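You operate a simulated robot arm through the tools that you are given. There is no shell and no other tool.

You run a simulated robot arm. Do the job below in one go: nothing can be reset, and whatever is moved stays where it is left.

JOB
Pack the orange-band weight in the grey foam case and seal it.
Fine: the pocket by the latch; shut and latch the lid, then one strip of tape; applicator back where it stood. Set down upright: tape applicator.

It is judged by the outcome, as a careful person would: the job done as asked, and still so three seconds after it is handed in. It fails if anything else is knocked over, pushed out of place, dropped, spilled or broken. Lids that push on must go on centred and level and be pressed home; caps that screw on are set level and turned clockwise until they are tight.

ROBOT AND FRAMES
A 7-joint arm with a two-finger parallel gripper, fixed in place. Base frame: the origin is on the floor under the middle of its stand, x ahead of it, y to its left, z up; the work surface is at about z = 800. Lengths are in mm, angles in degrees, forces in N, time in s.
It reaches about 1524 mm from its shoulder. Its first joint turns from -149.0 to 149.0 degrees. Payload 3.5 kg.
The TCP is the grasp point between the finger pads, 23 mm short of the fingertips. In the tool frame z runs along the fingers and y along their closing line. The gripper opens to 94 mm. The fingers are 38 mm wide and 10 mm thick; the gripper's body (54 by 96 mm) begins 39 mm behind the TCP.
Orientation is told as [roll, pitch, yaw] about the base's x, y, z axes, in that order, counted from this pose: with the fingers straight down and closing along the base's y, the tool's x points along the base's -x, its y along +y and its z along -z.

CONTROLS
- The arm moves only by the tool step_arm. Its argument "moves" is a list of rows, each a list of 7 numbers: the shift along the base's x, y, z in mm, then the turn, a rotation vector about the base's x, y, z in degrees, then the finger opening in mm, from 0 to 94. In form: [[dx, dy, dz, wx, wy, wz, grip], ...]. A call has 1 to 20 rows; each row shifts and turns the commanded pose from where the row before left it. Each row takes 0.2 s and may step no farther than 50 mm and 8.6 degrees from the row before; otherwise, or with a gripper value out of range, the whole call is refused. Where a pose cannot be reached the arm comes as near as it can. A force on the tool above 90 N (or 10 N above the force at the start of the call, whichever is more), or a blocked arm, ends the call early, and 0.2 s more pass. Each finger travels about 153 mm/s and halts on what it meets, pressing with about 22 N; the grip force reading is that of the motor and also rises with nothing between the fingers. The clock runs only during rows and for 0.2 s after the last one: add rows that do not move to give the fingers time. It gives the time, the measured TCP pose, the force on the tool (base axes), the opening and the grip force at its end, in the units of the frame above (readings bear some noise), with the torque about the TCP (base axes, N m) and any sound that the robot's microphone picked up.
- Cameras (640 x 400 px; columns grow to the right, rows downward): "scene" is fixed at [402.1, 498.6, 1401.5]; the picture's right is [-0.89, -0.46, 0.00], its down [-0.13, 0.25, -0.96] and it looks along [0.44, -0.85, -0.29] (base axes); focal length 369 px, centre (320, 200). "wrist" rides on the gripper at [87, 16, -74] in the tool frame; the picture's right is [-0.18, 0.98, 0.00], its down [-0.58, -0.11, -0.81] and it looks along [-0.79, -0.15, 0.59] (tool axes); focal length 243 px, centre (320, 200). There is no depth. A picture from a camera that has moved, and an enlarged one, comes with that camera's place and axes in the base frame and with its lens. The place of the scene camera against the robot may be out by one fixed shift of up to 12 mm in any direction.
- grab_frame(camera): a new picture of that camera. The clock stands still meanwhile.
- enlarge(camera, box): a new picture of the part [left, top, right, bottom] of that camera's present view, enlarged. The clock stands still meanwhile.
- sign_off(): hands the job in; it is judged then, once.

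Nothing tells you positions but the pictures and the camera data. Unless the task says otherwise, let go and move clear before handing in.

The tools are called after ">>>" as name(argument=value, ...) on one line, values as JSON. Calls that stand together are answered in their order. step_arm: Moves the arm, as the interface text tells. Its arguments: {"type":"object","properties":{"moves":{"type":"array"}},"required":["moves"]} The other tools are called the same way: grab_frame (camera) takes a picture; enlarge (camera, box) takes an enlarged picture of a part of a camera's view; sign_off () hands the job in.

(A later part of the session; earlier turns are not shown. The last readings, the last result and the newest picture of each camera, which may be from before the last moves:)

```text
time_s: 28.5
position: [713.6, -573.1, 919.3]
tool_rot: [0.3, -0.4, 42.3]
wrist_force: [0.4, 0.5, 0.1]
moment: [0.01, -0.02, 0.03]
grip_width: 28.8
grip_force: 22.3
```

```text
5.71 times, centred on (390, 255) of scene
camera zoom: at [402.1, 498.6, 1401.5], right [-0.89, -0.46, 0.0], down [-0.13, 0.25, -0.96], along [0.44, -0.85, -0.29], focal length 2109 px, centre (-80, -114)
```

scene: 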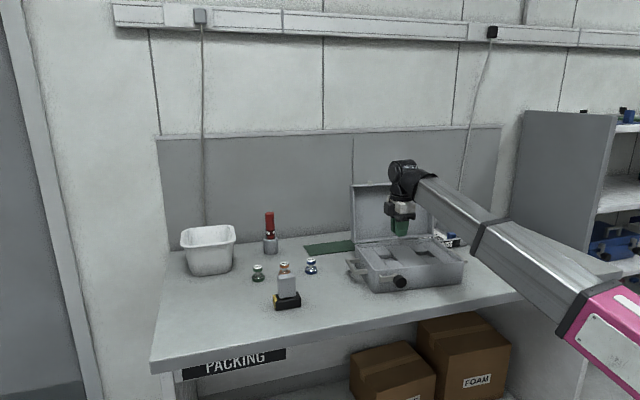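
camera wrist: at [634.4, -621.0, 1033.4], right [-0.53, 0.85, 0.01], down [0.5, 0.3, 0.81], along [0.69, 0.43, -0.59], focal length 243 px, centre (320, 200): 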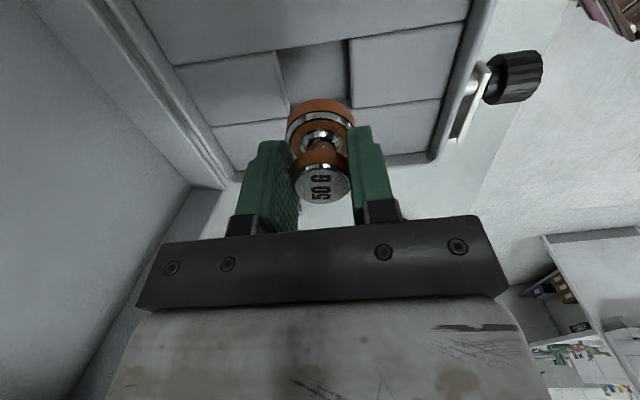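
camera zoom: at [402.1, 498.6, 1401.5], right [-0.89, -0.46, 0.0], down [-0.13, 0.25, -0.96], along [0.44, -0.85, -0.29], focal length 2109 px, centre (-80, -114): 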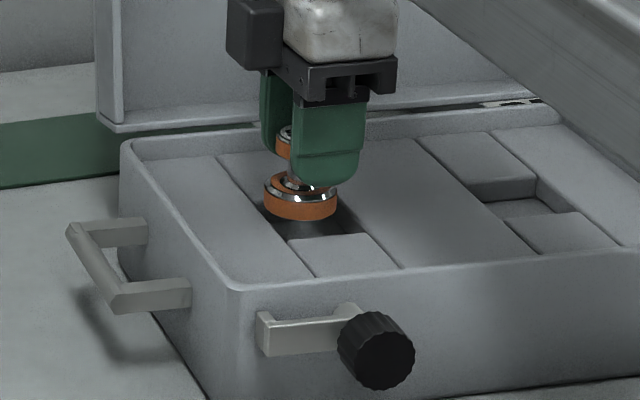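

The weight sits over the opening with only about 2 mm of offset to take out. I'll lower it into the pocket slowly while watching the force.

>>> step_arm(moves=[[1.2, 0.9, -3, 0, 0, 0, 0], [0, 0, -4, 0, 0, 0, 0], [0, 0, -4, 0, 0, 0, 0], [0, 0, -4, 0, 0, 0, 0], [0, 0, -4, 0, 0, 0, 0], [0, 0, -3, 0, 0, 0, 0], [0, 0, 0, 0, 0, 0, 0]])

>>> enlarge(camera="wrist", box=[200, 0, 440, 150])

>>> enlarge(camera="scene", box=[345, 220, 435, 290])

```text
time_s: 30.0
position: [716.7, -572.3, 902.7]
tool_rot: [-0.1, -0.5, 42.2]
wrist_force: [-7.4, 0.4, 26.3]
moment: [0.39, -0.22, 0.08]
grip_width: 28.9
grip_force: 21.7
stopped in row 7: the force on the tool passed its limit at 93 N (the readings are from after the stop); the commanded pose is now the measured one
```

```text
2.67 times, centred on (320, 75) of wrist
camera zoom: at [640.2, -619.9, 977.7], right [-0.52, 0.85, 0.0], down [0.5, 0.31, 0.81], along [0.69, 0.42, -0.58], focal length 647 px, centre (320, 533)
```

zoom: 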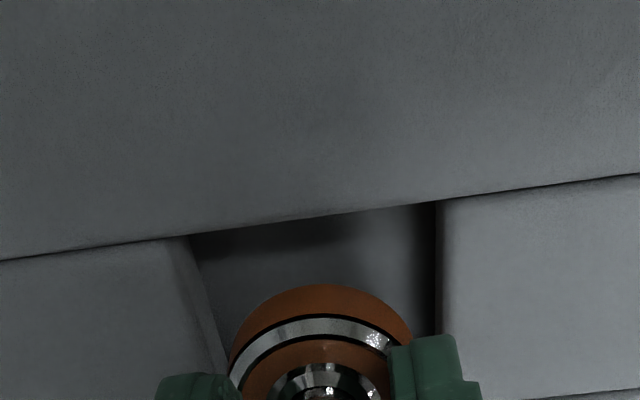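

```text
5.71 times, centred on (390, 255) of scene
camera zoom: at [402.1, 498.6, 1401.5], right [-0.89, -0.46, 0.0], down [-0.13, 0.25, -0.96], along [0.44, -0.85, -0.29], focal length 2109 px, centre (-80, -114)
```

zoom: 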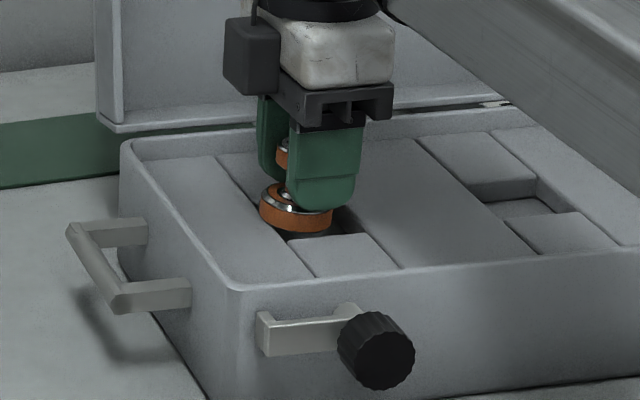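

The weight's base touched the left foam slab and slid up about 8 mm in the grip, so the foam top is nearer z 868 and the pocket centre nearer (709.5, -575.5). I'll lift clear gently, shift toward the pocket and look again.

>>> step_arm(moves=[[0, 0, 2, 0, 0, 0, 0], [0, 0, 3, 0, 0, 0, 0], [0, 0, 3, 0, 0, 0, 0], [0, 0, 3, 0, 0, 0, 0], [-2, -1, 1, 0, 0, 0, 0], [-2.5, -1.2, 0, 0, 0, 0, 0], [-2.5, -1, 0, 0, 0, 0, 0], [0, 0, 0, 0, 0, 0, 0]])

>>> grab_frame(camera="wrist")

>>> enlarge(camera="wrist", box=[200, 0, 440, 150])

>>> enlarge(camera="scene", box=[345, 220, 435, 290])

```text
time_s: 31.8
position: [708.8, -575.9, 913.6]
tool_rot: [0.1, -0.5, 42.2]
wrist_force: [0.0, -0.9, -0.9]
moment: [0.0, 0.01, -0.02]
grip_width: 28.1
grip_force: 21.4
```

```text
taken
camera wrist: at [634.4, -623.3, 987.0], right [-0.52, 0.85, 0.0], down [0.5, 0.31, 0.81], along [0.69, 0.43, -0.59], focal length 243 px, centre (320, 200)
```

wrist: 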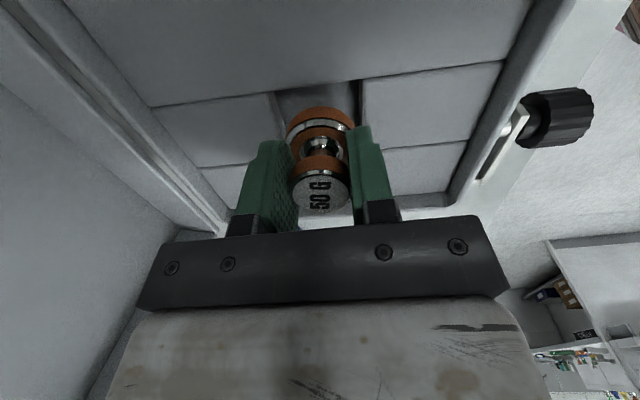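

```text
2.67 times, centred on (320, 75) of wrist
camera zoom: at [634.4, -623.3, 987.0], right [-0.52, 0.85, 0.0], down [0.5, 0.31, 0.81], along [0.69, 0.43, -0.59], focal length 647 px, centre (320, 533)
```

zoom: 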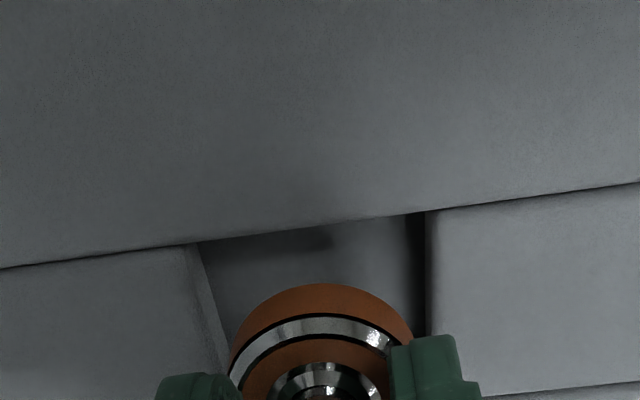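

```text
5.71 times, centred on (390, 255) of scene
camera zoom: at [402.1, 498.6, 1401.5], right [-0.89, -0.46, 0.0], down [-0.13, 0.25, -0.96], along [0.44, -0.85, -0.29], focal length 2109 px, centre (-80, -114)
```

zoom: 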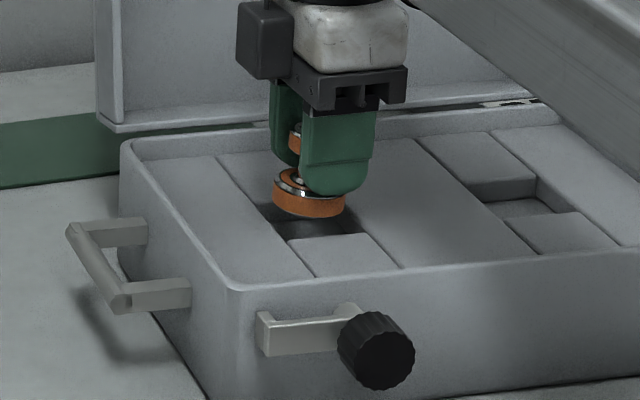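

The weight is now centred over the pocket in both views. I'll lower it in small steps and check the force as it enters.

>>> step_arm(moves=[[0.4, 0.2, -3, 0, 0, 0, 0], [0, 0, -3, 0, 0, 0, 0], [0, 0, -3, 0, 0, 0, 0], [0, 0, -2, 0, 0, 0, 0], [0, 0, -2, 0, 0, 0, 0]])

>>> enlarge(camera="scene", box=[345, 220, 435, 290])

>>> enlarge(camera="wrist", box=[200, 0, 440, 150])

```text
time_s: 33.0
position: [709.1, -575.6, 900.0]
tool_rot: [0.0, -0.5, 42.2]
wrist_force: [0.7, 0.4, 0.2]
moment: [-0.01, -0.03, 0.03]
grip_width: 28.4
grip_force: 22.0
```

```text
5.71 times, centred on (390, 255) of scene
camera zoom: at [402.1, 498.6, 1401.5], right [-0.89, -0.46, 0.0], down [-0.13, 0.25, -0.96], along [0.44, -0.85, -0.29], focal length 2109 px, centre (-80, -114)
```

zoom: 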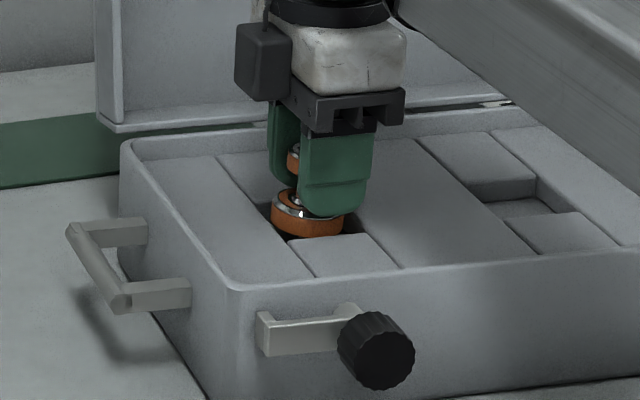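

```text
2.67 times, centred on (320, 75) of wrist
camera zoom: at [634.8, -623.5, 974.0], right [-0.52, 0.85, 0.0], down [0.5, 0.31, 0.81], along [0.69, 0.43, -0.58], focal length 647 px, centre (320, 533)
```

zoom: 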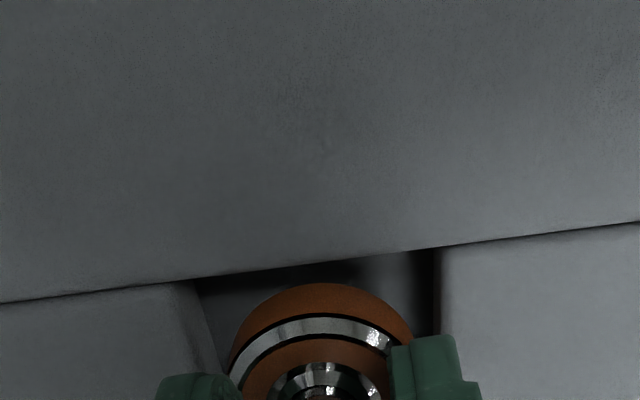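

No contact yet, and the base is entering the pocket. I'll continue down in small steps.

>>> step_arm(moves=[[0, 0, -2, 0, 0, 0, 0], [0, 0, -2, 0, 0, 0, 0], [0, 0, 0, 0, 0, 0, 0]])

>>> enlarge(camera="scene", box=[345, 220, 435, 290])

```text
time_s: 33.8
position: [709.8, -575.5, 896.9]
tool_rot: [0.0, -0.6, 42.3]
wrist_force: [-0.8, -0.4, 0.0]
moment: [0.01, -0.05, 0.0]
grip_width: 28.4
grip_force: 21.9
```

```text
5.71 times, centred on (390, 255) of scene
camera zoom: at [402.1, 498.6, 1401.5], right [-0.89, -0.46, 0.0], down [-0.13, 0.25, -0.96], along [0.44, -0.85, -0.29], focal length 2109 px, centre (-80, -114)
```

zoom: 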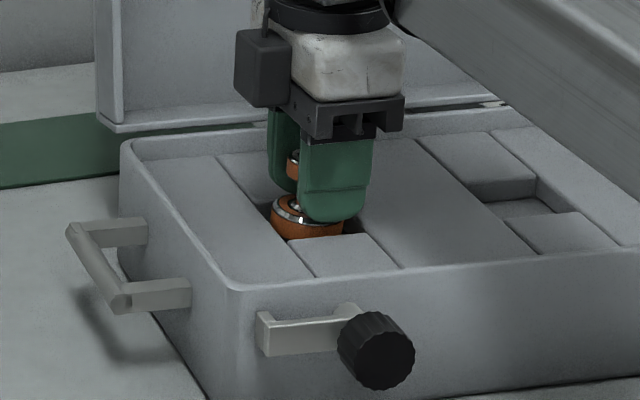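

>>> step_arm(moves=[[0, 0, -2, 0, 0, 0, 0], [0, 0, -2, 0, 0, 0, 0], [0, 0, 0, 0, 0, 0, 0]])

>>> enlarge(camera="scene", box=[365, 225, 425, 275])

>>> enlarge(camera="wrist", box=[200, 0, 440, 200])

```text
time_s: 34.6
position: [711.2, -575.7, 892.0]
tool_rot: [0.1, -0.5, 42.2]
wrist_force: [0.4, -1.2, -1.0]
moment: [0.0, 0.0, -0.03]
grip_width: 28.5
grip_force: 21.9
```

```text
8.00 times, centred on (395, 250) of scene
camera zoom: at [402.1, 498.6, 1401.5], right [-0.89, -0.46, 0.0], down [-0.13, 0.25, -0.96], along [0.44, -0.85, -0.29], focal length 2953 px, centre (-280, -200)
```

zoom: 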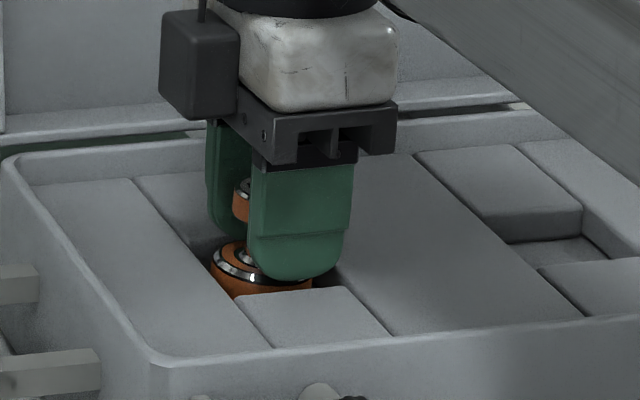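

```text
2.00 times, centred on (320, 100) of wrist
camera zoom: at [634.9, -623.6, 966.3], right [-0.52, 0.85, 0.0], down [0.5, 0.31, 0.81], along [0.69, 0.43, -0.59], focal length 485 px, centre (320, 400)
```

zoom: 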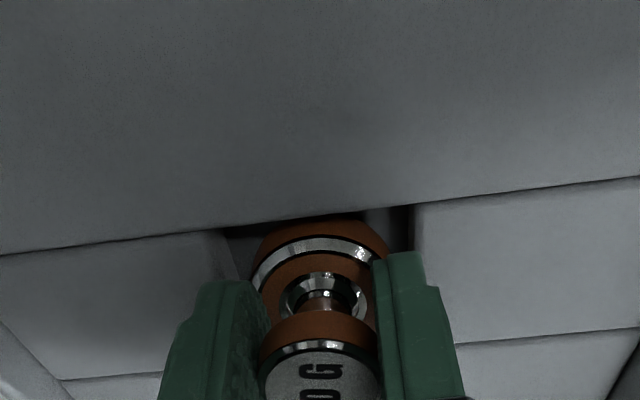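

The base is well inside the pocket and the fingertips are just above the foam. I'll open a little to let the weight settle the last few millimetres.

>>> step_arm(moves=[[0, 0, 0, 0, 0, 0, 29], [0, 0, 0, 0, 0, 0, 31], [0, 0, 0, 0, 0, 0, 35], [0, 0, 0, 0, 0, 0, 42], [0, 0, 0, 0, 0, 0, 42]])

>>> enlarge(camera="scene", box=[365, 225, 425, 275])

>>> enlarge(camera="wrist", box=[200, 0, 440, 200])

```text
time_s: 35.8
position: [711.4, -575.8, 892.5]
tool_rot: [0.0, -0.5, 42.2]
wrist_force: [0.0, -0.2, 0.4]
moment: [0.01, 0.01, 0.01]
grip_width: 42.0
grip_force: 0.1
```

```text
8.00 times, centred on (395, 250) of scene
camera zoom: at [402.1, 498.6, 1401.5], right [-0.89, -0.46, 0.0], down [-0.13, 0.25, -0.96], along [0.44, -0.85, -0.29], focal length 2953 px, centre (-280, -200)
```

zoom: 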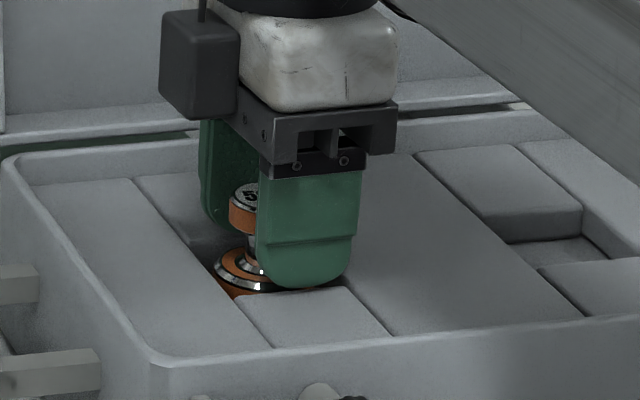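

```text
2.00 times, centred on (320, 100) of wrist
camera zoom: at [634.9, -623.6, 966.4], right [-0.52, 0.85, 0.0], down [0.5, 0.31, 0.81], along [0.69, 0.43, -0.59], focal length 485 px, centre (320, 400)
```

zoom: 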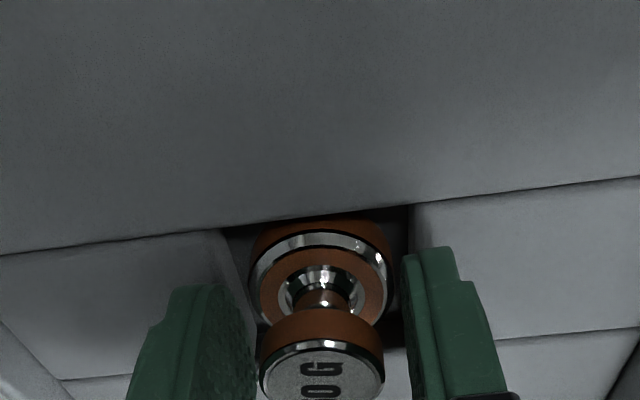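

The weight is released and standing in the pocket. I'll raise the hand straight up and check it.

>>> step_arm(moves=[[0, 0, 5, 0, 0, 0, 44], [0, 0, 15, 0, 0, 0, 44], [0, 0, 25, 0, 0, 0, 44], [0, 0, 35, 0, 0, 0, 60], [0, 0, 40, 0, 0, 0, 60], [0, 0, 0, 0, 0, 0, 60]])

>>> grab_frame(camera="wrist")

>>> enlarge(camera="scene", box=[345, 220, 435, 290])

>>> grab_frame(camera="scene")

```text
time_s: 37.2
position: [709.1, -578.3, 1012.5]
tool_rot: [0.0, -0.5, 42.2]
wrist_force: [0.1, 0.3, 0.5]
moment: [0.03, -0.01, -0.02]
grip_width: 60.0
grip_force: 0.1
```

```text
taken
camera wrist: at [634.4, -623.9, 1086.6], right [-0.52, 0.85, 0.0], down [0.5, 0.31, 0.81], along [0.69, 0.43, -0.59], focal length 243 px, centre (320, 200)
```

wrist: 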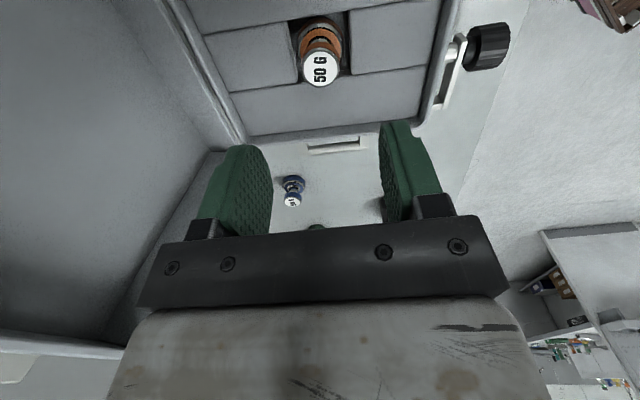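

```text
5.71 times, centred on (390, 255) of scene
camera zoom: at [402.1, 498.6, 1401.5], right [-0.89, -0.46, 0.0], down [-0.13, 0.25, -0.96], along [0.44, -0.85, -0.29], focal length 2109 px, centre (-80, -114)
```

zoom: 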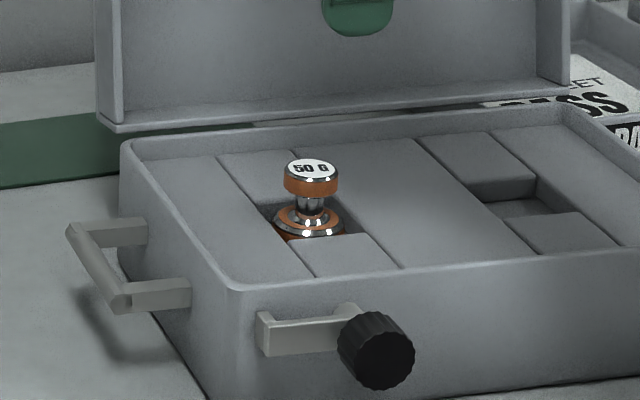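

```text
taken
```

scene: 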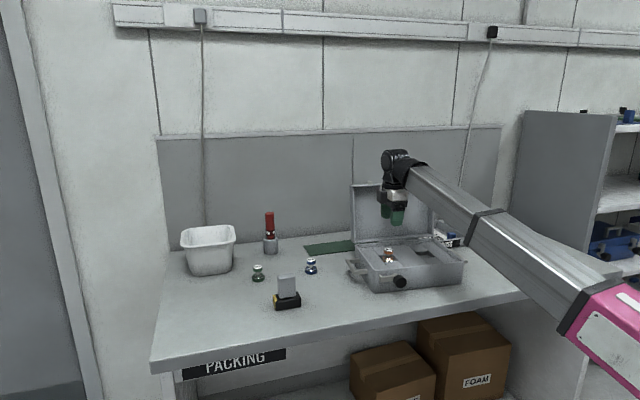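

The orange weight stands upright in the pocket by the latch. Next comes the lid: it leans about 5° past vertical with its top edge near z 1077, and I plan to straddle that edge with open fingers and guide it down. I'll rise and move above the lid's middle to look.

>>> step_arm(moves=[[0, 0, 30, 0, 0, 0, 94], [0, 0, 45, 0, 0, 0, 94], [0, 0, 45, 0, 0, 0, 94], [0, 0, 40, 0, 0, 0, 94], [11, -43, 0, 0, 0, -0.5, 94], [11, -43, 0, 0, 0, -0.5, 94], [11, -43, 0, 0, 0, -0.5, 94], [11, -43, 0, 0, 0, -0.5, 94], [0, 0, 0, 0, 0, 0, 94], [0, 0, 0, 0, 0, 0, 94]])

>>> grab_frame(camera="wrist")

>>> grab_frame(camera="scene")

```text
time_s: 39.4
position: [753.9, -748.3, 1171.2]
tool_rot: [0.1, -0.4, 40.2]
wrist_force: [0.3, -0.4, 0.3]
moment: [0.02, 0.0, -0.02]
grip_width: 93.8
grip_force: 0.0
```

```text
taken
camera wrist: at [677.8, -793.0, 1245.4], right [-0.49, 0.87, 0.0], down [0.51, 0.29, 0.81], along [0.7, 0.4, -0.59], focal length 243 px, centre (320, 200)
```

wrist: 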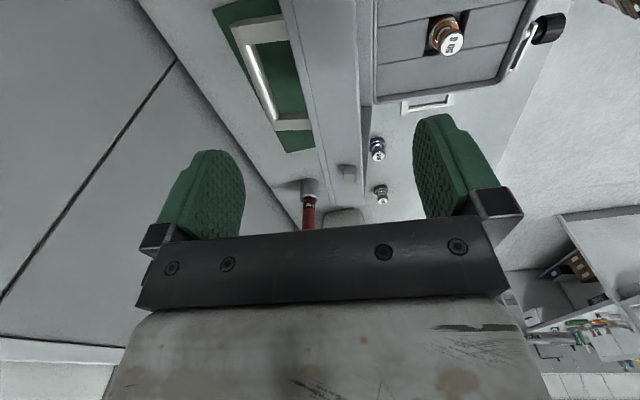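

```text
taken
```

scene: 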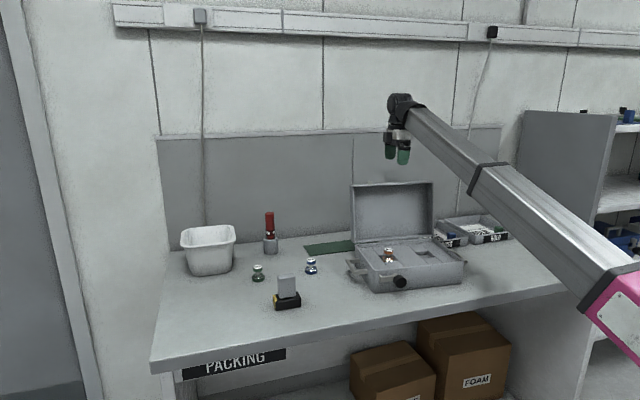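

From above I see the lid edge-on, with the handle on the wall side and the latch tab near its left end. I'll zoom in to measure the lid's thickness and position.

>>> enlarge(camera="wrist", box=[210, 0, 450, 150])

>>> enlarge(camera="wrist", box=[290, 110, 410, 220])

>>> enlarge(camera="scene", box=[340, 170, 480, 300])

```text
2.67 times, centred on (330, 75) of wrist
camera zoom: at [677.8, -793.0, 1245.4], right [-0.49, 0.87, 0.0], down [0.51, 0.29, 0.81], along [0.7, 0.4, -0.59], focal length 647 px, centre (293, 533)
```

zoom: 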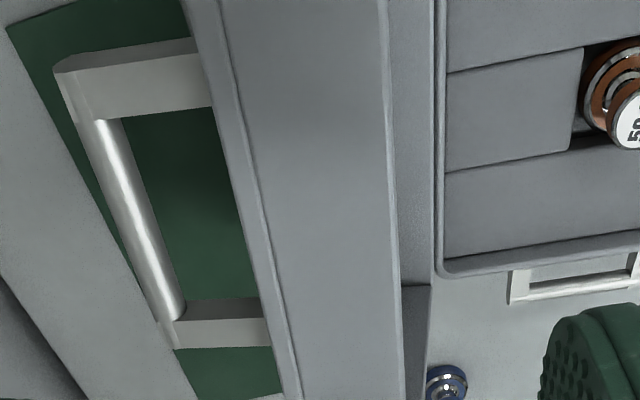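

```text
3.64 times, centred on (350, 165) of wrist
camera zoom: at [677.8, -793.0, 1245.4], right [-0.49, 0.87, 0.0], down [0.51, 0.29, 0.81], along [0.7, 0.4, -0.59], focal length 882 px, centre (211, 327)
```

zoom: 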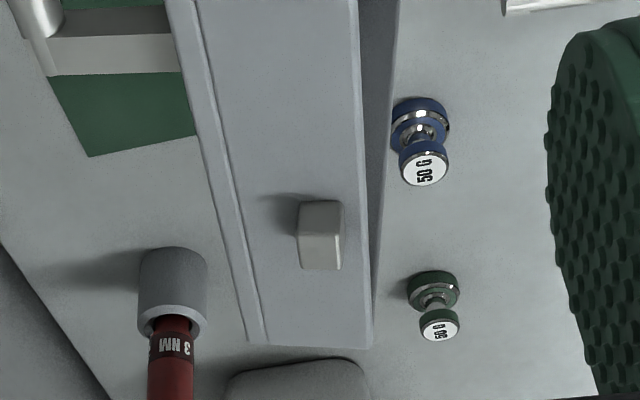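

```text
3.08 times, centred on (410, 235) of scene
camera zoom: at [402.1, 498.6, 1401.5], right [-0.89, -0.46, 0.0], down [-0.13, 0.25, -0.96], along [0.44, -0.85, -0.29], focal length 1136 px, centre (43, 92)
```

zoom: 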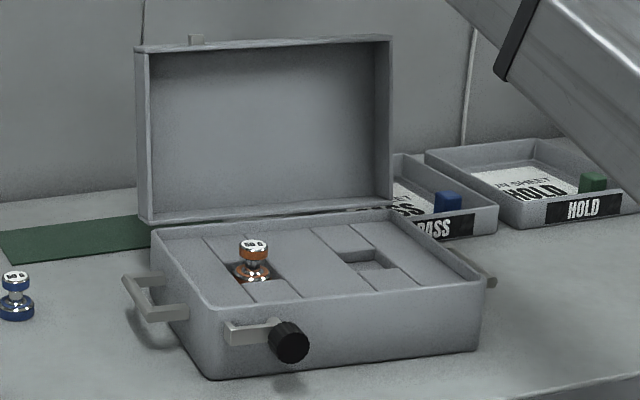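

The lid's top edge spans about d 1032–1070 in depth (distance away from the robot), and the handle's round crossbar sticks out toward the wall. Holding that bar from above should control the lid the whole way down, so I'll take another view from farther right to triangulate it.

>>> step_arm(moves=[[-36, -30, 0, 0, 0, 0, 94], [-36, -30, 0, 0, 0, 0, 94], [0, 0, 0, 0, 0, 0, 94], [0, 0, 0, 0, 0, 0, 94]])

>>> grab_frame(camera="wrist")

>>> enlarge(camera="wrist", box=[210, 0, 450, 150])

```text
time_s: 40.4
position: [683.2, -808.6, 1172.1]
tool_rot: [0.1, -0.5, 40.2]
wrist_force: [0.8, -0.3, -0.1]
moment: [0.01, 0.03, -0.01]
grip_width: 94.3
grip_force: 0.0
```

```text
taken
camera wrist: at [605.2, -852.5, 1246.0], right [-0.49, 0.87, 0.0], down [0.51, 0.29, 0.81], along [0.7, 0.4, -0.59], focal length 243 px, centre (320, 200)
```

wrist: 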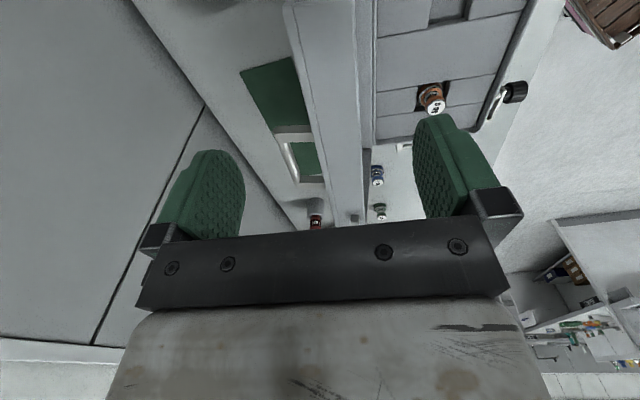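

```text
2.67 times, centred on (330, 75) of wrist
camera zoom: at [605.2, -852.5, 1246.0], right [-0.49, 0.87, 0.0], down [0.51, 0.29, 0.81], along [0.7, 0.4, -0.59], focal length 647 px, centre (293, 533)
```

zoom: 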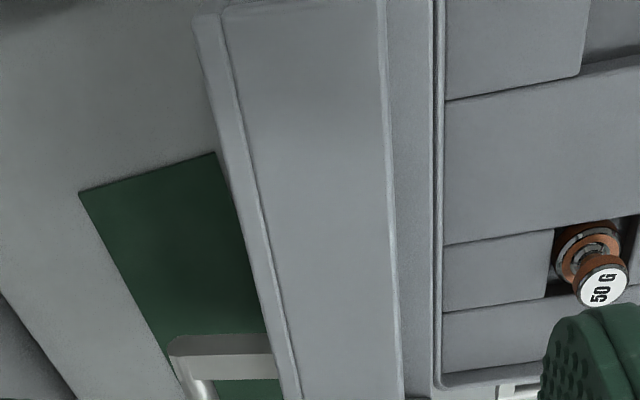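

The handle's bar triangulates to roughly d 1110, w -106 (sideways along the case), z 1043. That is about 42 mm off the lid panel and close to the lid's front edge. I'll line up over the bar with the fingers partly closed and look before descending.

>>> step_arm(moves=[[37.3, 8.8, -5, 0, 0, 0, 60], [37.3, 8.8, -10, 0, 0, 0, 40], [37.3, 8.8, -15, 0, 0, 0, 40], [0, 0, -10, 0, 0, 0, 40], [0, 0, 0, 0, 0, 0, 40], [0, 0, 0, 0, 0, 0, 40]])

>>> grab_frame(camera="wrist")

>>> enlarge(camera="wrist", box=[200, 0, 440, 150])

```text
time_s: 41.8
position: [795.3, -781.3, 1132.5]
tool_rot: [-0.2, -0.4, 40.3]
wrist_force: [0.4, -1.0, -0.1]
moment: [0.02, 0.01, -0.01]
grip_width: 39.8
grip_force: 0.1
```

```text
taken
camera wrist: at [717.6, -826.2, 1205.7], right [-0.49, 0.87, 0.0], down [0.51, 0.29, 0.81], along [0.7, 0.4, -0.59], focal length 243 px, centre (320, 200)
```

wrist: 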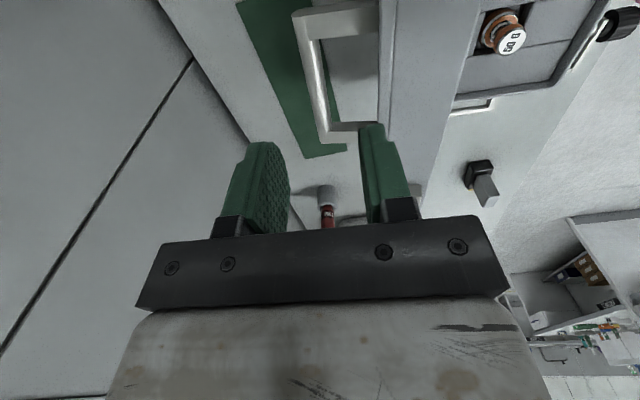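

```text
2.67 times, centred on (320, 75) of wrist
camera zoom: at [717.6, -826.2, 1205.7], right [-0.49, 0.87, 0.0], down [0.51, 0.29, 0.81], along [0.7, 0.4, -0.59], focal length 647 px, centre (320, 533)
```

zoom: 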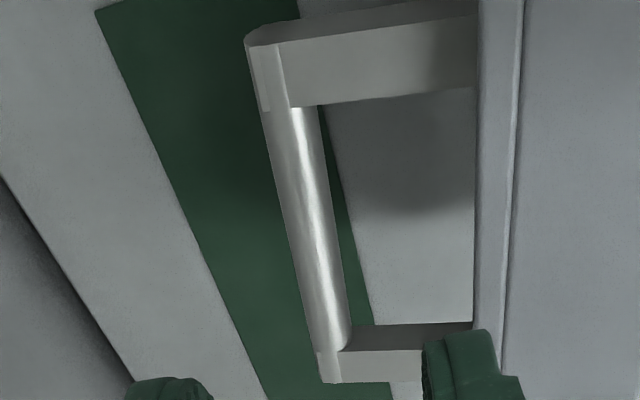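

The bar is within about 2 mm of the TCP plane. I'll make that small correction and go down so the fingers straddle it, keeping the palm above the lid edge.

>>> step_arm(moves=[[1.3, -1.5, -20, 0, 0, 0, 40], [0, 0, -25, 0, 0, 0, 40], [0, 0, -20, 0, 0, 0, 40], [0, 0, -12, 0, 0, 0, 40], [0, 0, -7, 0, 0, 0, 40], [0, 0, 0, 0, 0, 0, 40]])

>>> grab_frame(camera="wrist")

>>> enlarge(camera="scene", box=[340, 130, 480, 260])

```text
time_s: 43.2
position: [794.1, -783.3, 1048.0]
tool_rot: [0.0, -0.5, 40.1]
wrist_force: [0.3, 0.3, 0.0]
moment: [-0.02, -0.02, 0.0]
grip_width: 39.9
grip_force: 0.0
```

```text
taken
camera wrist: at [718.1, -828.1, 1122.6], right [-0.49, 0.87, 0.0], down [0.51, 0.29, 0.81], along [0.7, 0.4, -0.58], focal length 243 px, centre (320, 200)
```

wrist: 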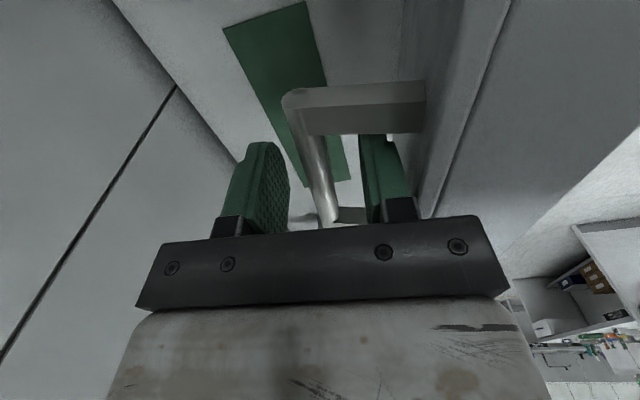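

```text
3.08 times, centred on (410, 195) of scene
camera zoom: at [402.1, 498.6, 1401.5], right [-0.89, -0.46, 0.0], down [-0.13, 0.25, -0.96], along [0.44, -0.85, -0.29], focal length 1136 px, centre (43, 215)
```

zoom: 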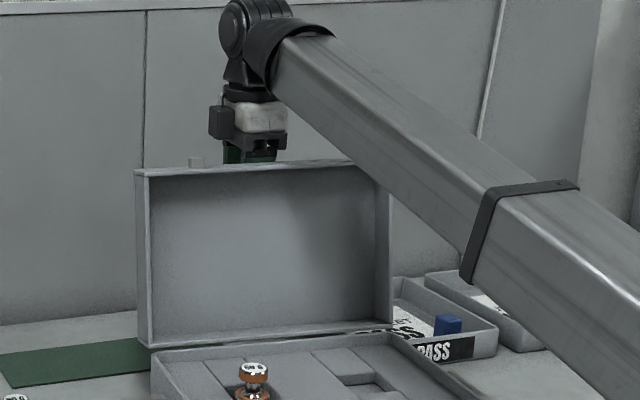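

The bar lies between the fingers. I'll close to a loose cage around it and start swinging the lid forward along its arc, stopping early to check.

>>> step_arm(moves=[[0, 0, 0, 0, 0, 0, 28], [0, 0, 0, 0, 0, 0, 18], [0, 0, 0, 0, 0, 0, 18], [-7.0, 8.35, 6.8, 0, 0, 0, 18], [-7.85, 9.35, 6.5, 0, 0, 0, 18], [-8.1, 9.65, 5.6, 0, 0, 0, 18], [0, 0, 0, 0, 0, 0, 18]])

>>> grab_frame(camera="wrist")

>>> enlarge(camera="scene", box=[340, 130, 480, 260])

```text
time_s: 44.8
position: [773.2, -756.5, 1067.6]
tool_rot: [0.0, -0.5, 40.2]
wrist_force: [-0.3, 1.0, 1.1]
moment: [-0.01, -0.01, 0.01]
grip_width: 18.0
grip_force: 0.3
```

```text
taken
camera wrist: at [695.4, -801.0, 1141.0], right [-0.49, 0.87, 0.0], down [0.51, 0.29, 0.81], along [0.7, 0.4, -0.59], focal length 243 px, centre (320, 200)
```

wrist: 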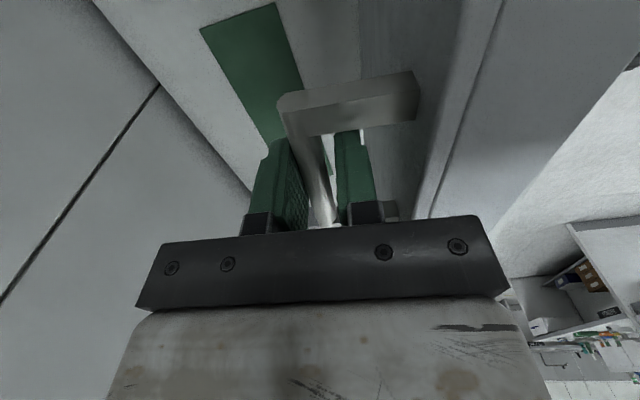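

```text
3.08 times, centred on (410, 195) of scene
camera zoom: at [402.1, 498.6, 1401.5], right [-0.89, -0.46, 0.0], down [-0.13, 0.25, -0.96], along [0.44, -0.85, -0.29], focal length 1136 px, centre (43, 215)
```

zoom: 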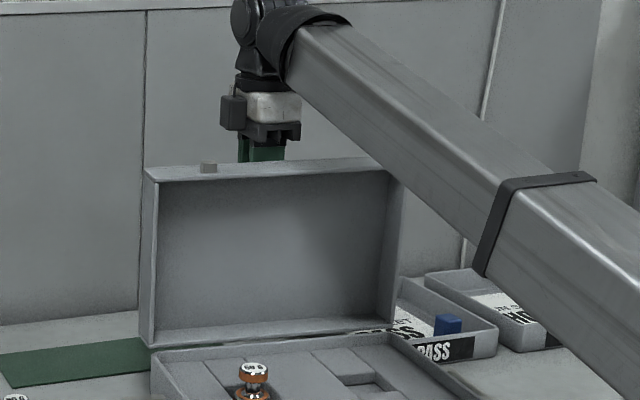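

The lid is following, now near vertical with the bar still caged. I'll continue along the arc.

>>> step_arm(moves=[[-8.36, 9.96, 4.7, 0, 0, 0, 18], [-8.55, 10.19, 3.8, 0, 0, 0, 18], [-8.68, 10.34, 2.9, 0, 0, 0, 18], [-8.81, 10.49, 1.9, 0, 0, 0, 18], [-8.87, 10.57, 1.0, 0, 0, 0, 18], [-8.87, 10.57, 0, 0, 0, 0, 18], [0, 0, 0, 0, 0, 0, 18]])

>>> grab_frame(camera="wrist")

>>> enlarge(camera="scene", box=[340, 130, 480, 260])

```text
time_s: 46.4
position: [719.2, -693.6, 1082.1]
tool_rot: [0.0, -0.5, 40.2]
wrist_force: [0.0, -0.1, -0.3]
moment: [0.0, 0.02, 0.02]
grip_width: 18.2
grip_force: 0.0
```

```text
taken
camera wrist: at [642.4, -738.4, 1155.5], right [-0.49, 0.87, 0.0], down [0.51, 0.29, 0.81], along [0.7, 0.4, -0.59], focal length 243 px, centre (320, 200)
```

wrist: 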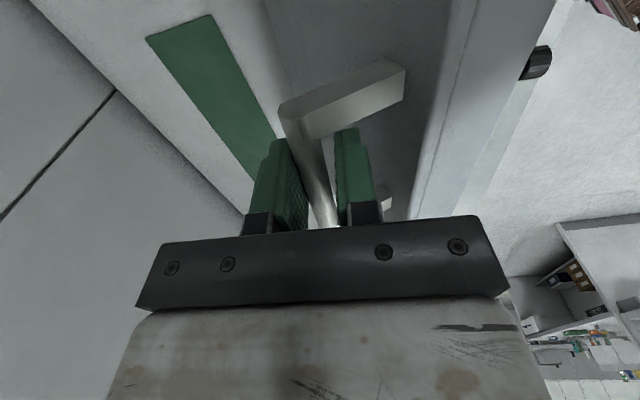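

```text
3.08 times, centred on (410, 195) of scene
camera zoom: at [402.1, 498.6, 1401.5], right [-0.89, -0.46, 0.0], down [-0.13, 0.25, -0.96], along [0.44, -0.85, -0.29], focal length 1136 px, centre (43, 215)
```

zoom: 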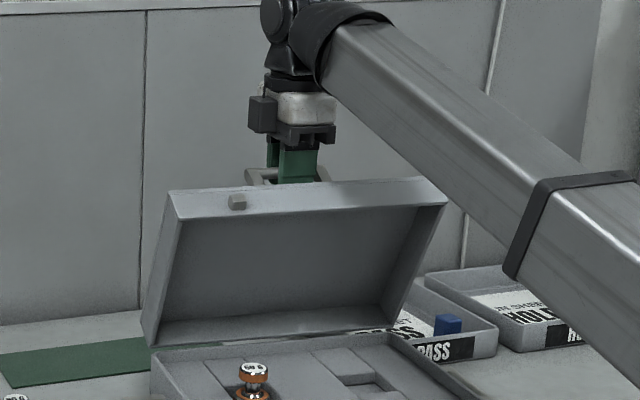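

The lid is past vertical and still under control. I'll keep lowering it.

>>> step_arm(moves=[[-8.87, 10.57, -1.0, 0, 0, 0, 18], [-8.81, 10.49, -1.9, 0, 0, 0, 18], [-8.68, 10.34, -2.9, 0, 0, 0, 18], [-8.55, 10.19, -3.8, 0, 0, 0, 18], [-8.36, 9.96, -4.7, 0, 0, 0, 18], [-8.1, 9.65, -5.6, 0, 0, 0, 18], [-7.85, 9.35, -6.5, 0, 0, 0, 18], [0, 0, 0, 0, 0, 0, 18]])

>>> grab_frame(camera="wrist")

>>> enlarge(camera="scene", box=[340, 150, 480, 290])

```text
time_s: 48.2
position: [660.7, -623.5, 1055.8]
tool_rot: [0.0, -0.5, 40.2]
wrist_force: [0.3, 0.3, -0.2]
moment: [0.02, -0.01, 0.06]
grip_width: 17.9
grip_force: 0.1
```

```text
taken
camera wrist: at [583.7, -667.8, 1129.2], right [-0.49, 0.87, 0.0], down [0.51, 0.29, 0.81], along [0.7, 0.4, -0.59], focal length 243 px, centre (320, 200)
```

wrist: 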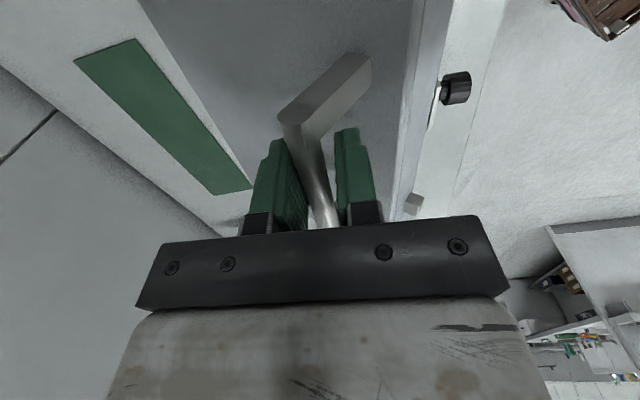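

```text
2.86 times, centred on (410, 220) of scene
camera zoom: at [402.1, 498.6, 1401.5], right [-0.89, -0.46, 0.0], down [-0.13, 0.25, -0.96], along [0.44, -0.85, -0.29], focal length 1055 px, centre (63, 143)
```

zoom: 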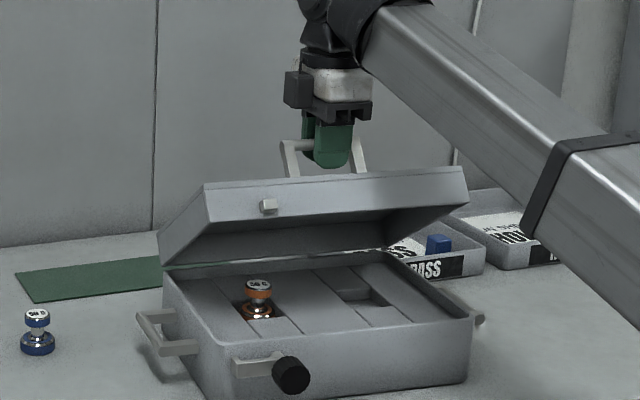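

>>> step_arm(moves=[[-7.52, 8.96, -7.4, 0, 0, 0, 18], [-7.2, 8.58, -8.1, 0, 0, 0, 18], [-6.82, 8.12, -8.9, 0, 0, 0, 18], [-6.37, 7.58, -9.6, 0, 0, 0, 18], [-5.98, 7.12, -10.2, 0, 0, 0, 18], [0, 0, 0, 0, 0, 0, 18]])

>>> grab_frame(camera="wrist")

>>> enlarge(camera="scene", box=[340, 160, 480, 300])

```text
time_s: 49.6
position: [626.8, -583.5, 1011.8]
tool_rot: [0.0, -0.5, 40.2]
wrist_force: [0.1, -0.4, 0.0]
moment: [0.02, 0.03, -0.02]
grip_width: 18.0
grip_force: 0.0
```

```text
taken
camera wrist: at [550.0, -627.8, 1085.0], right [-0.49, 0.87, 0.0], down [0.51, 0.29, 0.81], along [0.7, 0.4, -0.59], focal length 243 px, centre (320, 200)
```

wrist: 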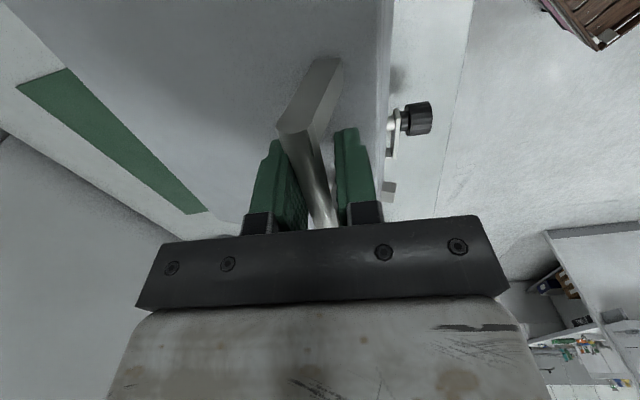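

```text
2.86 times, centred on (410, 230) of scene
camera zoom: at [402.1, 498.6, 1401.5], right [-0.89, -0.46, 0.0], down [-0.13, 0.25, -0.96], along [0.44, -0.85, -0.29], focal length 1055 px, centre (63, 114)
```

zoom: 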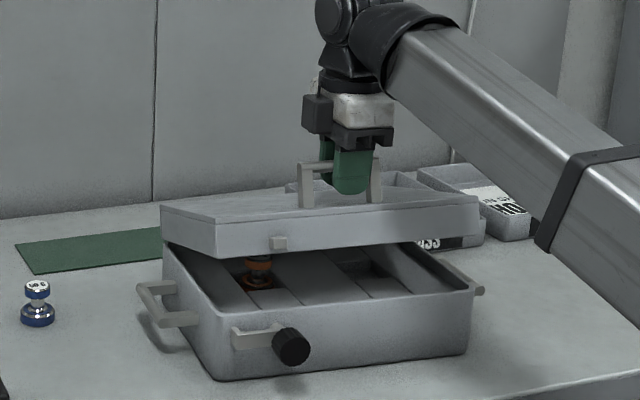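

About 15° remain. I'll finish the arc slowly while watching the force.

>>> step_arm(moves=[[-2.7, 3.3, -5.4, 0, 0, 0, 18], [-2.7, 3.3, -5.5, 0, 0, 0, 18], [-2.5, 2.9, -5.7, 0, 0, 0, 18], [-2.4, 2.9, -5.8, 0, 0, 0, 18], [-2.2, 2.7, -5.9, 0, 0, 0, 18], [-2.2, 2.6, -6.0, 0, 0, 0, 18], [0, 0, 0, 0, 0, 0, 18]])

>>> grab_frame(camera="wrist")

>>> enlarge(camera="scene", box=[340, 160, 480, 300])

```text
time_s: 51.2
position: [612.2, -564.9, 977.3]
tool_rot: [0.1, -0.5, 40.1]
wrist_force: [-0.2, 0.9, -0.6]
moment: [0.0, -0.03, -0.02]
grip_width: 18.3
grip_force: 0.1
```

```text
taken
camera wrist: at [535.4, -609.6, 1050.7], right [-0.49, 0.87, 0.0], down [0.51, 0.29, 0.81], along [0.7, 0.4, -0.58], focal length 243 px, centre (320, 200)
```

wrist: 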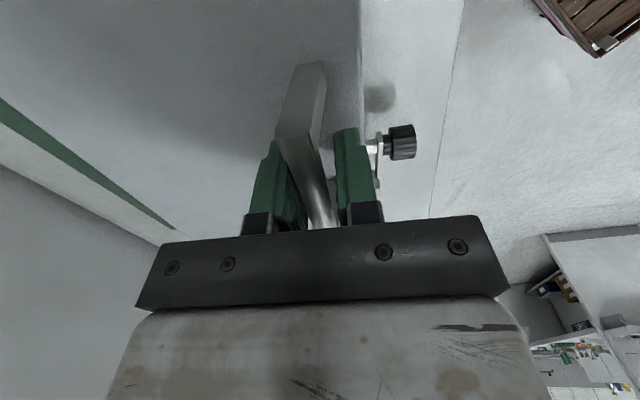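

```text
2.86 times, centred on (410, 230) of scene
camera zoom: at [402.1, 498.6, 1401.5], right [-0.89, -0.46, 0.0], down [-0.13, 0.25, -0.96], along [0.44, -0.85, -0.29], focal length 1055 px, centre (63, 114)
```

zoom: 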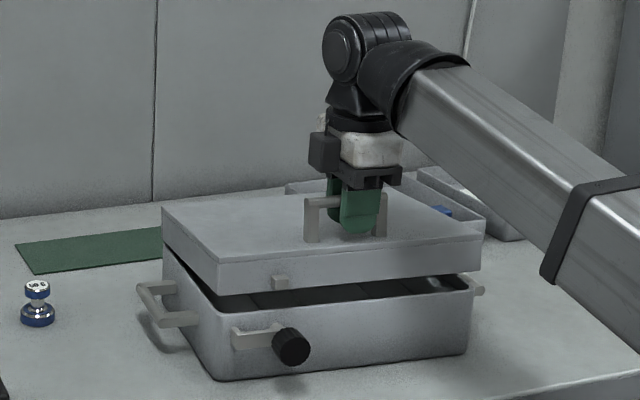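

About 15 mm of gap remains at the front. I'll bring the lid down the rest of the way.

>>> step_arm(moves=[[-1.6, 1.9, -4.5, 0, 0, 0, 18], [-1.5, 1.8, -4.5, 0, 0, 0, 18], [-1.2, 1.4, -4, 0, 0, 0, 18], [-0.8, 1.0, -3, 0, 0, 0, 18], [0, 0, 0, 0, 0, 0, 18]])

>>> grab_frame(camera="wrist")

>>> enlarge(camera="scene", box=[340, 180, 480, 300])

```text
time_s: 52.4
position: [606.9, -558.9, 960.4]
tool_rot: [0.0, -0.5, 40.3]
wrist_force: [-0.2, 0.2, 0.4]
moment: [-0.01, 0.01, -0.04]
grip_width: 17.8
grip_force: 0.1
```

```text
taken
camera wrist: at [530.2, -603.4, 1034.5], right [-0.49, 0.87, 0.0], down [0.51, 0.29, 0.81], along [0.7, 0.4, -0.59], focal length 243 px, centre (320, 200)
```

wrist: 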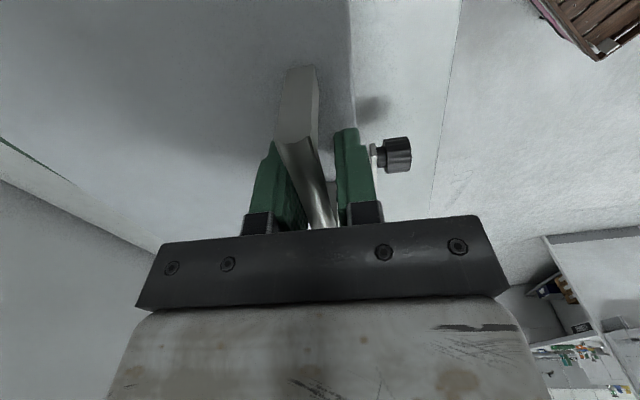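

```text
3.33 times, centred on (410, 240) of scene
camera zoom: at [402.1, 498.6, 1401.5], right [-0.89, -0.46, 0.0], down [-0.13, 0.25, -0.96], along [0.44, -0.85, -0.29], focal length 1230 px, centre (20, 67)
```

zoom: 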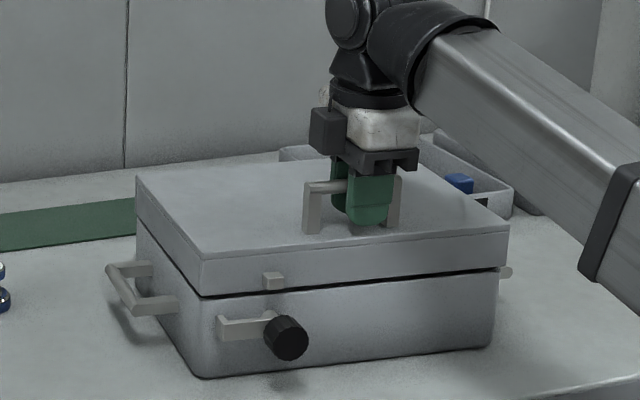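

The lid is almost shut, with a thin dark gap left at the front. I'll move a little farther, then open and check whether it has seated.

>>> step_arm(moves=[[-0.9, 1.0, -2.5, 0, 0, 0, 18], [-0.9, 1.0, -2.5, 0, 0, 0, 18], [0, 0, 0, 0, 0, 0, 18], [0, 0, 0, 0, 0, 0, 30], [0, 0, 0, 0, 0, 0, 40], [0, 0, 0, 0, 0, 0, 40]])

>>> enlarge(camera="scene", box=[340, 180, 480, 300])

>>> grab_frame(camera="wrist")

```text
time_s: 53.8
position: [605.4, -557.1, 954.6]
tool_rot: [0.0, -0.4, 40.2]
wrist_force: [-0.9, 1.0, -0.1]
moment: [0.0, 0.0, -0.01]
grip_width: 40.0
grip_force: 0.0
```

```text
3.33 times, centred on (410, 240) of scene
camera zoom: at [402.1, 498.6, 1401.5], right [-0.89, -0.46, 0.0], down [-0.13, 0.25, -0.96], along [0.44, -0.85, -0.29], focal length 1230 px, centre (20, 67)
```

zoom: 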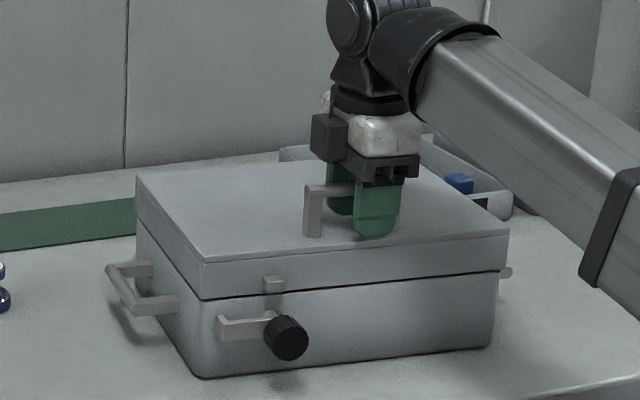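

```text
taken
camera wrist: at [528.5, -601.7, 1029.3], right [-0.49, 0.87, 0.0], down [0.51, 0.29, 0.81], along [0.7, 0.4, -0.59], focal length 243 px, centre (320, 200)
```

wrist: 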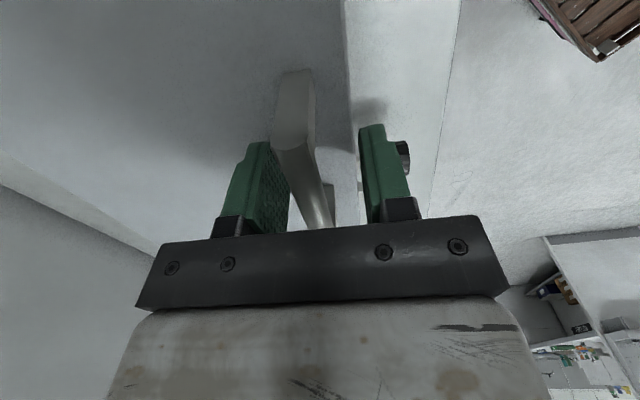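

The lid has come down and the seam looks closed. I'll lift the hand straight off the handle and inspect the closed case and latch.

>>> step_arm(moves=[[1.5, -1.8, 8, 0, 0, 0, 44], [0, 0, 20, 0, 0, 0, 44], [0, 0, 35, 0, 0, 0, 60], [0, 0, 40, 0, 0, 0, 60], [0, 0, 0, 0, 0, 0, 60]])

>>> grab_frame(camera="wrist")

>>> enlarge(camera="scene", box=[340, 190, 480, 300])

>>> enlarge(camera="scene", box=[355, 240, 425, 300])

```text
time_s: 55.0
position: [607.4, -558.5, 1057.9]
tool_rot: [0.1, -0.5, 40.2]
wrist_force: [1.0, 1.3, -0.8]
moment: [0.01, -0.02, 0.0]
grip_width: 60.3
grip_force: 0.0
```

```text
taken
camera wrist: at [529.6, -603.3, 1132.6], right [-0.49, 0.87, 0.0], down [0.51, 0.29, 0.81], along [0.7, 0.4, -0.59], focal length 243 px, centre (320, 200)
```

wrist: 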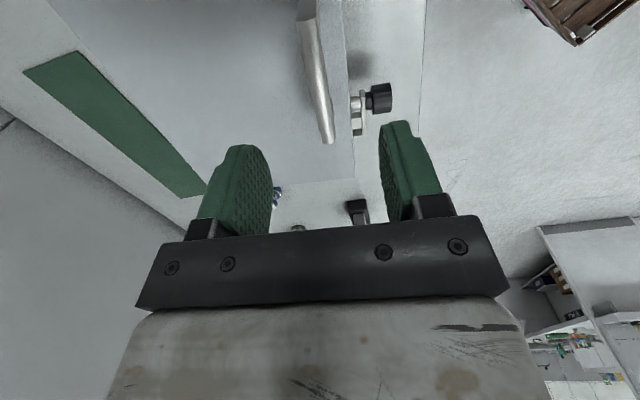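

```text
3.64 times, centred on (410, 245) of scene
camera zoom: at [402.1, 498.6, 1401.5], right [-0.89, -0.46, 0.0], down [-0.13, 0.25, -0.96], along [0.44, -0.85, -0.29], focal length 1342 px, centre (-7, 36)
```

zoom: 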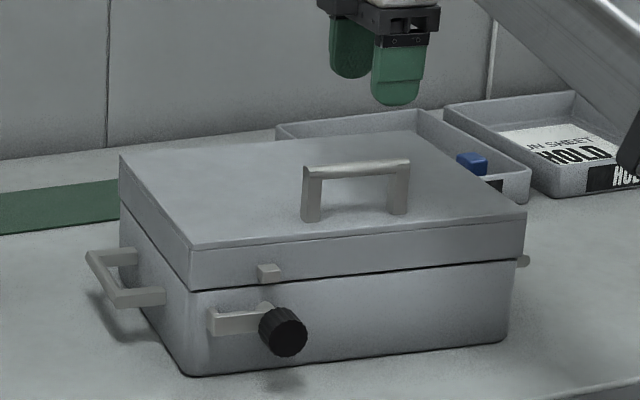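

```text
6.67 times, centred on (390, 270) of scene
camera zoom: at [402.1, 498.6, 1401.5], right [-0.89, -0.46, 0.0], down [-0.13, 0.25, -0.96], along [0.44, -0.85, -0.29], focal length 2461 px, centre (-147, -267)
```

zoom: 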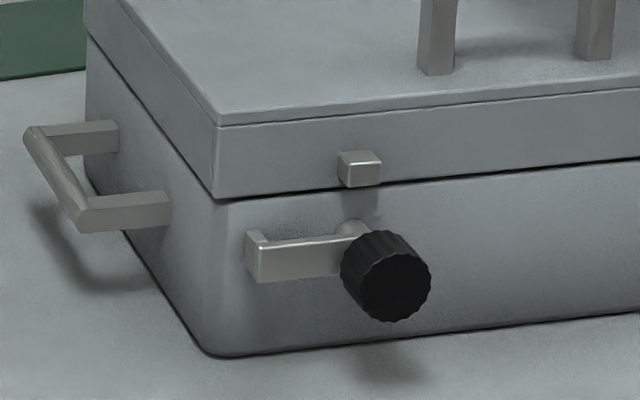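

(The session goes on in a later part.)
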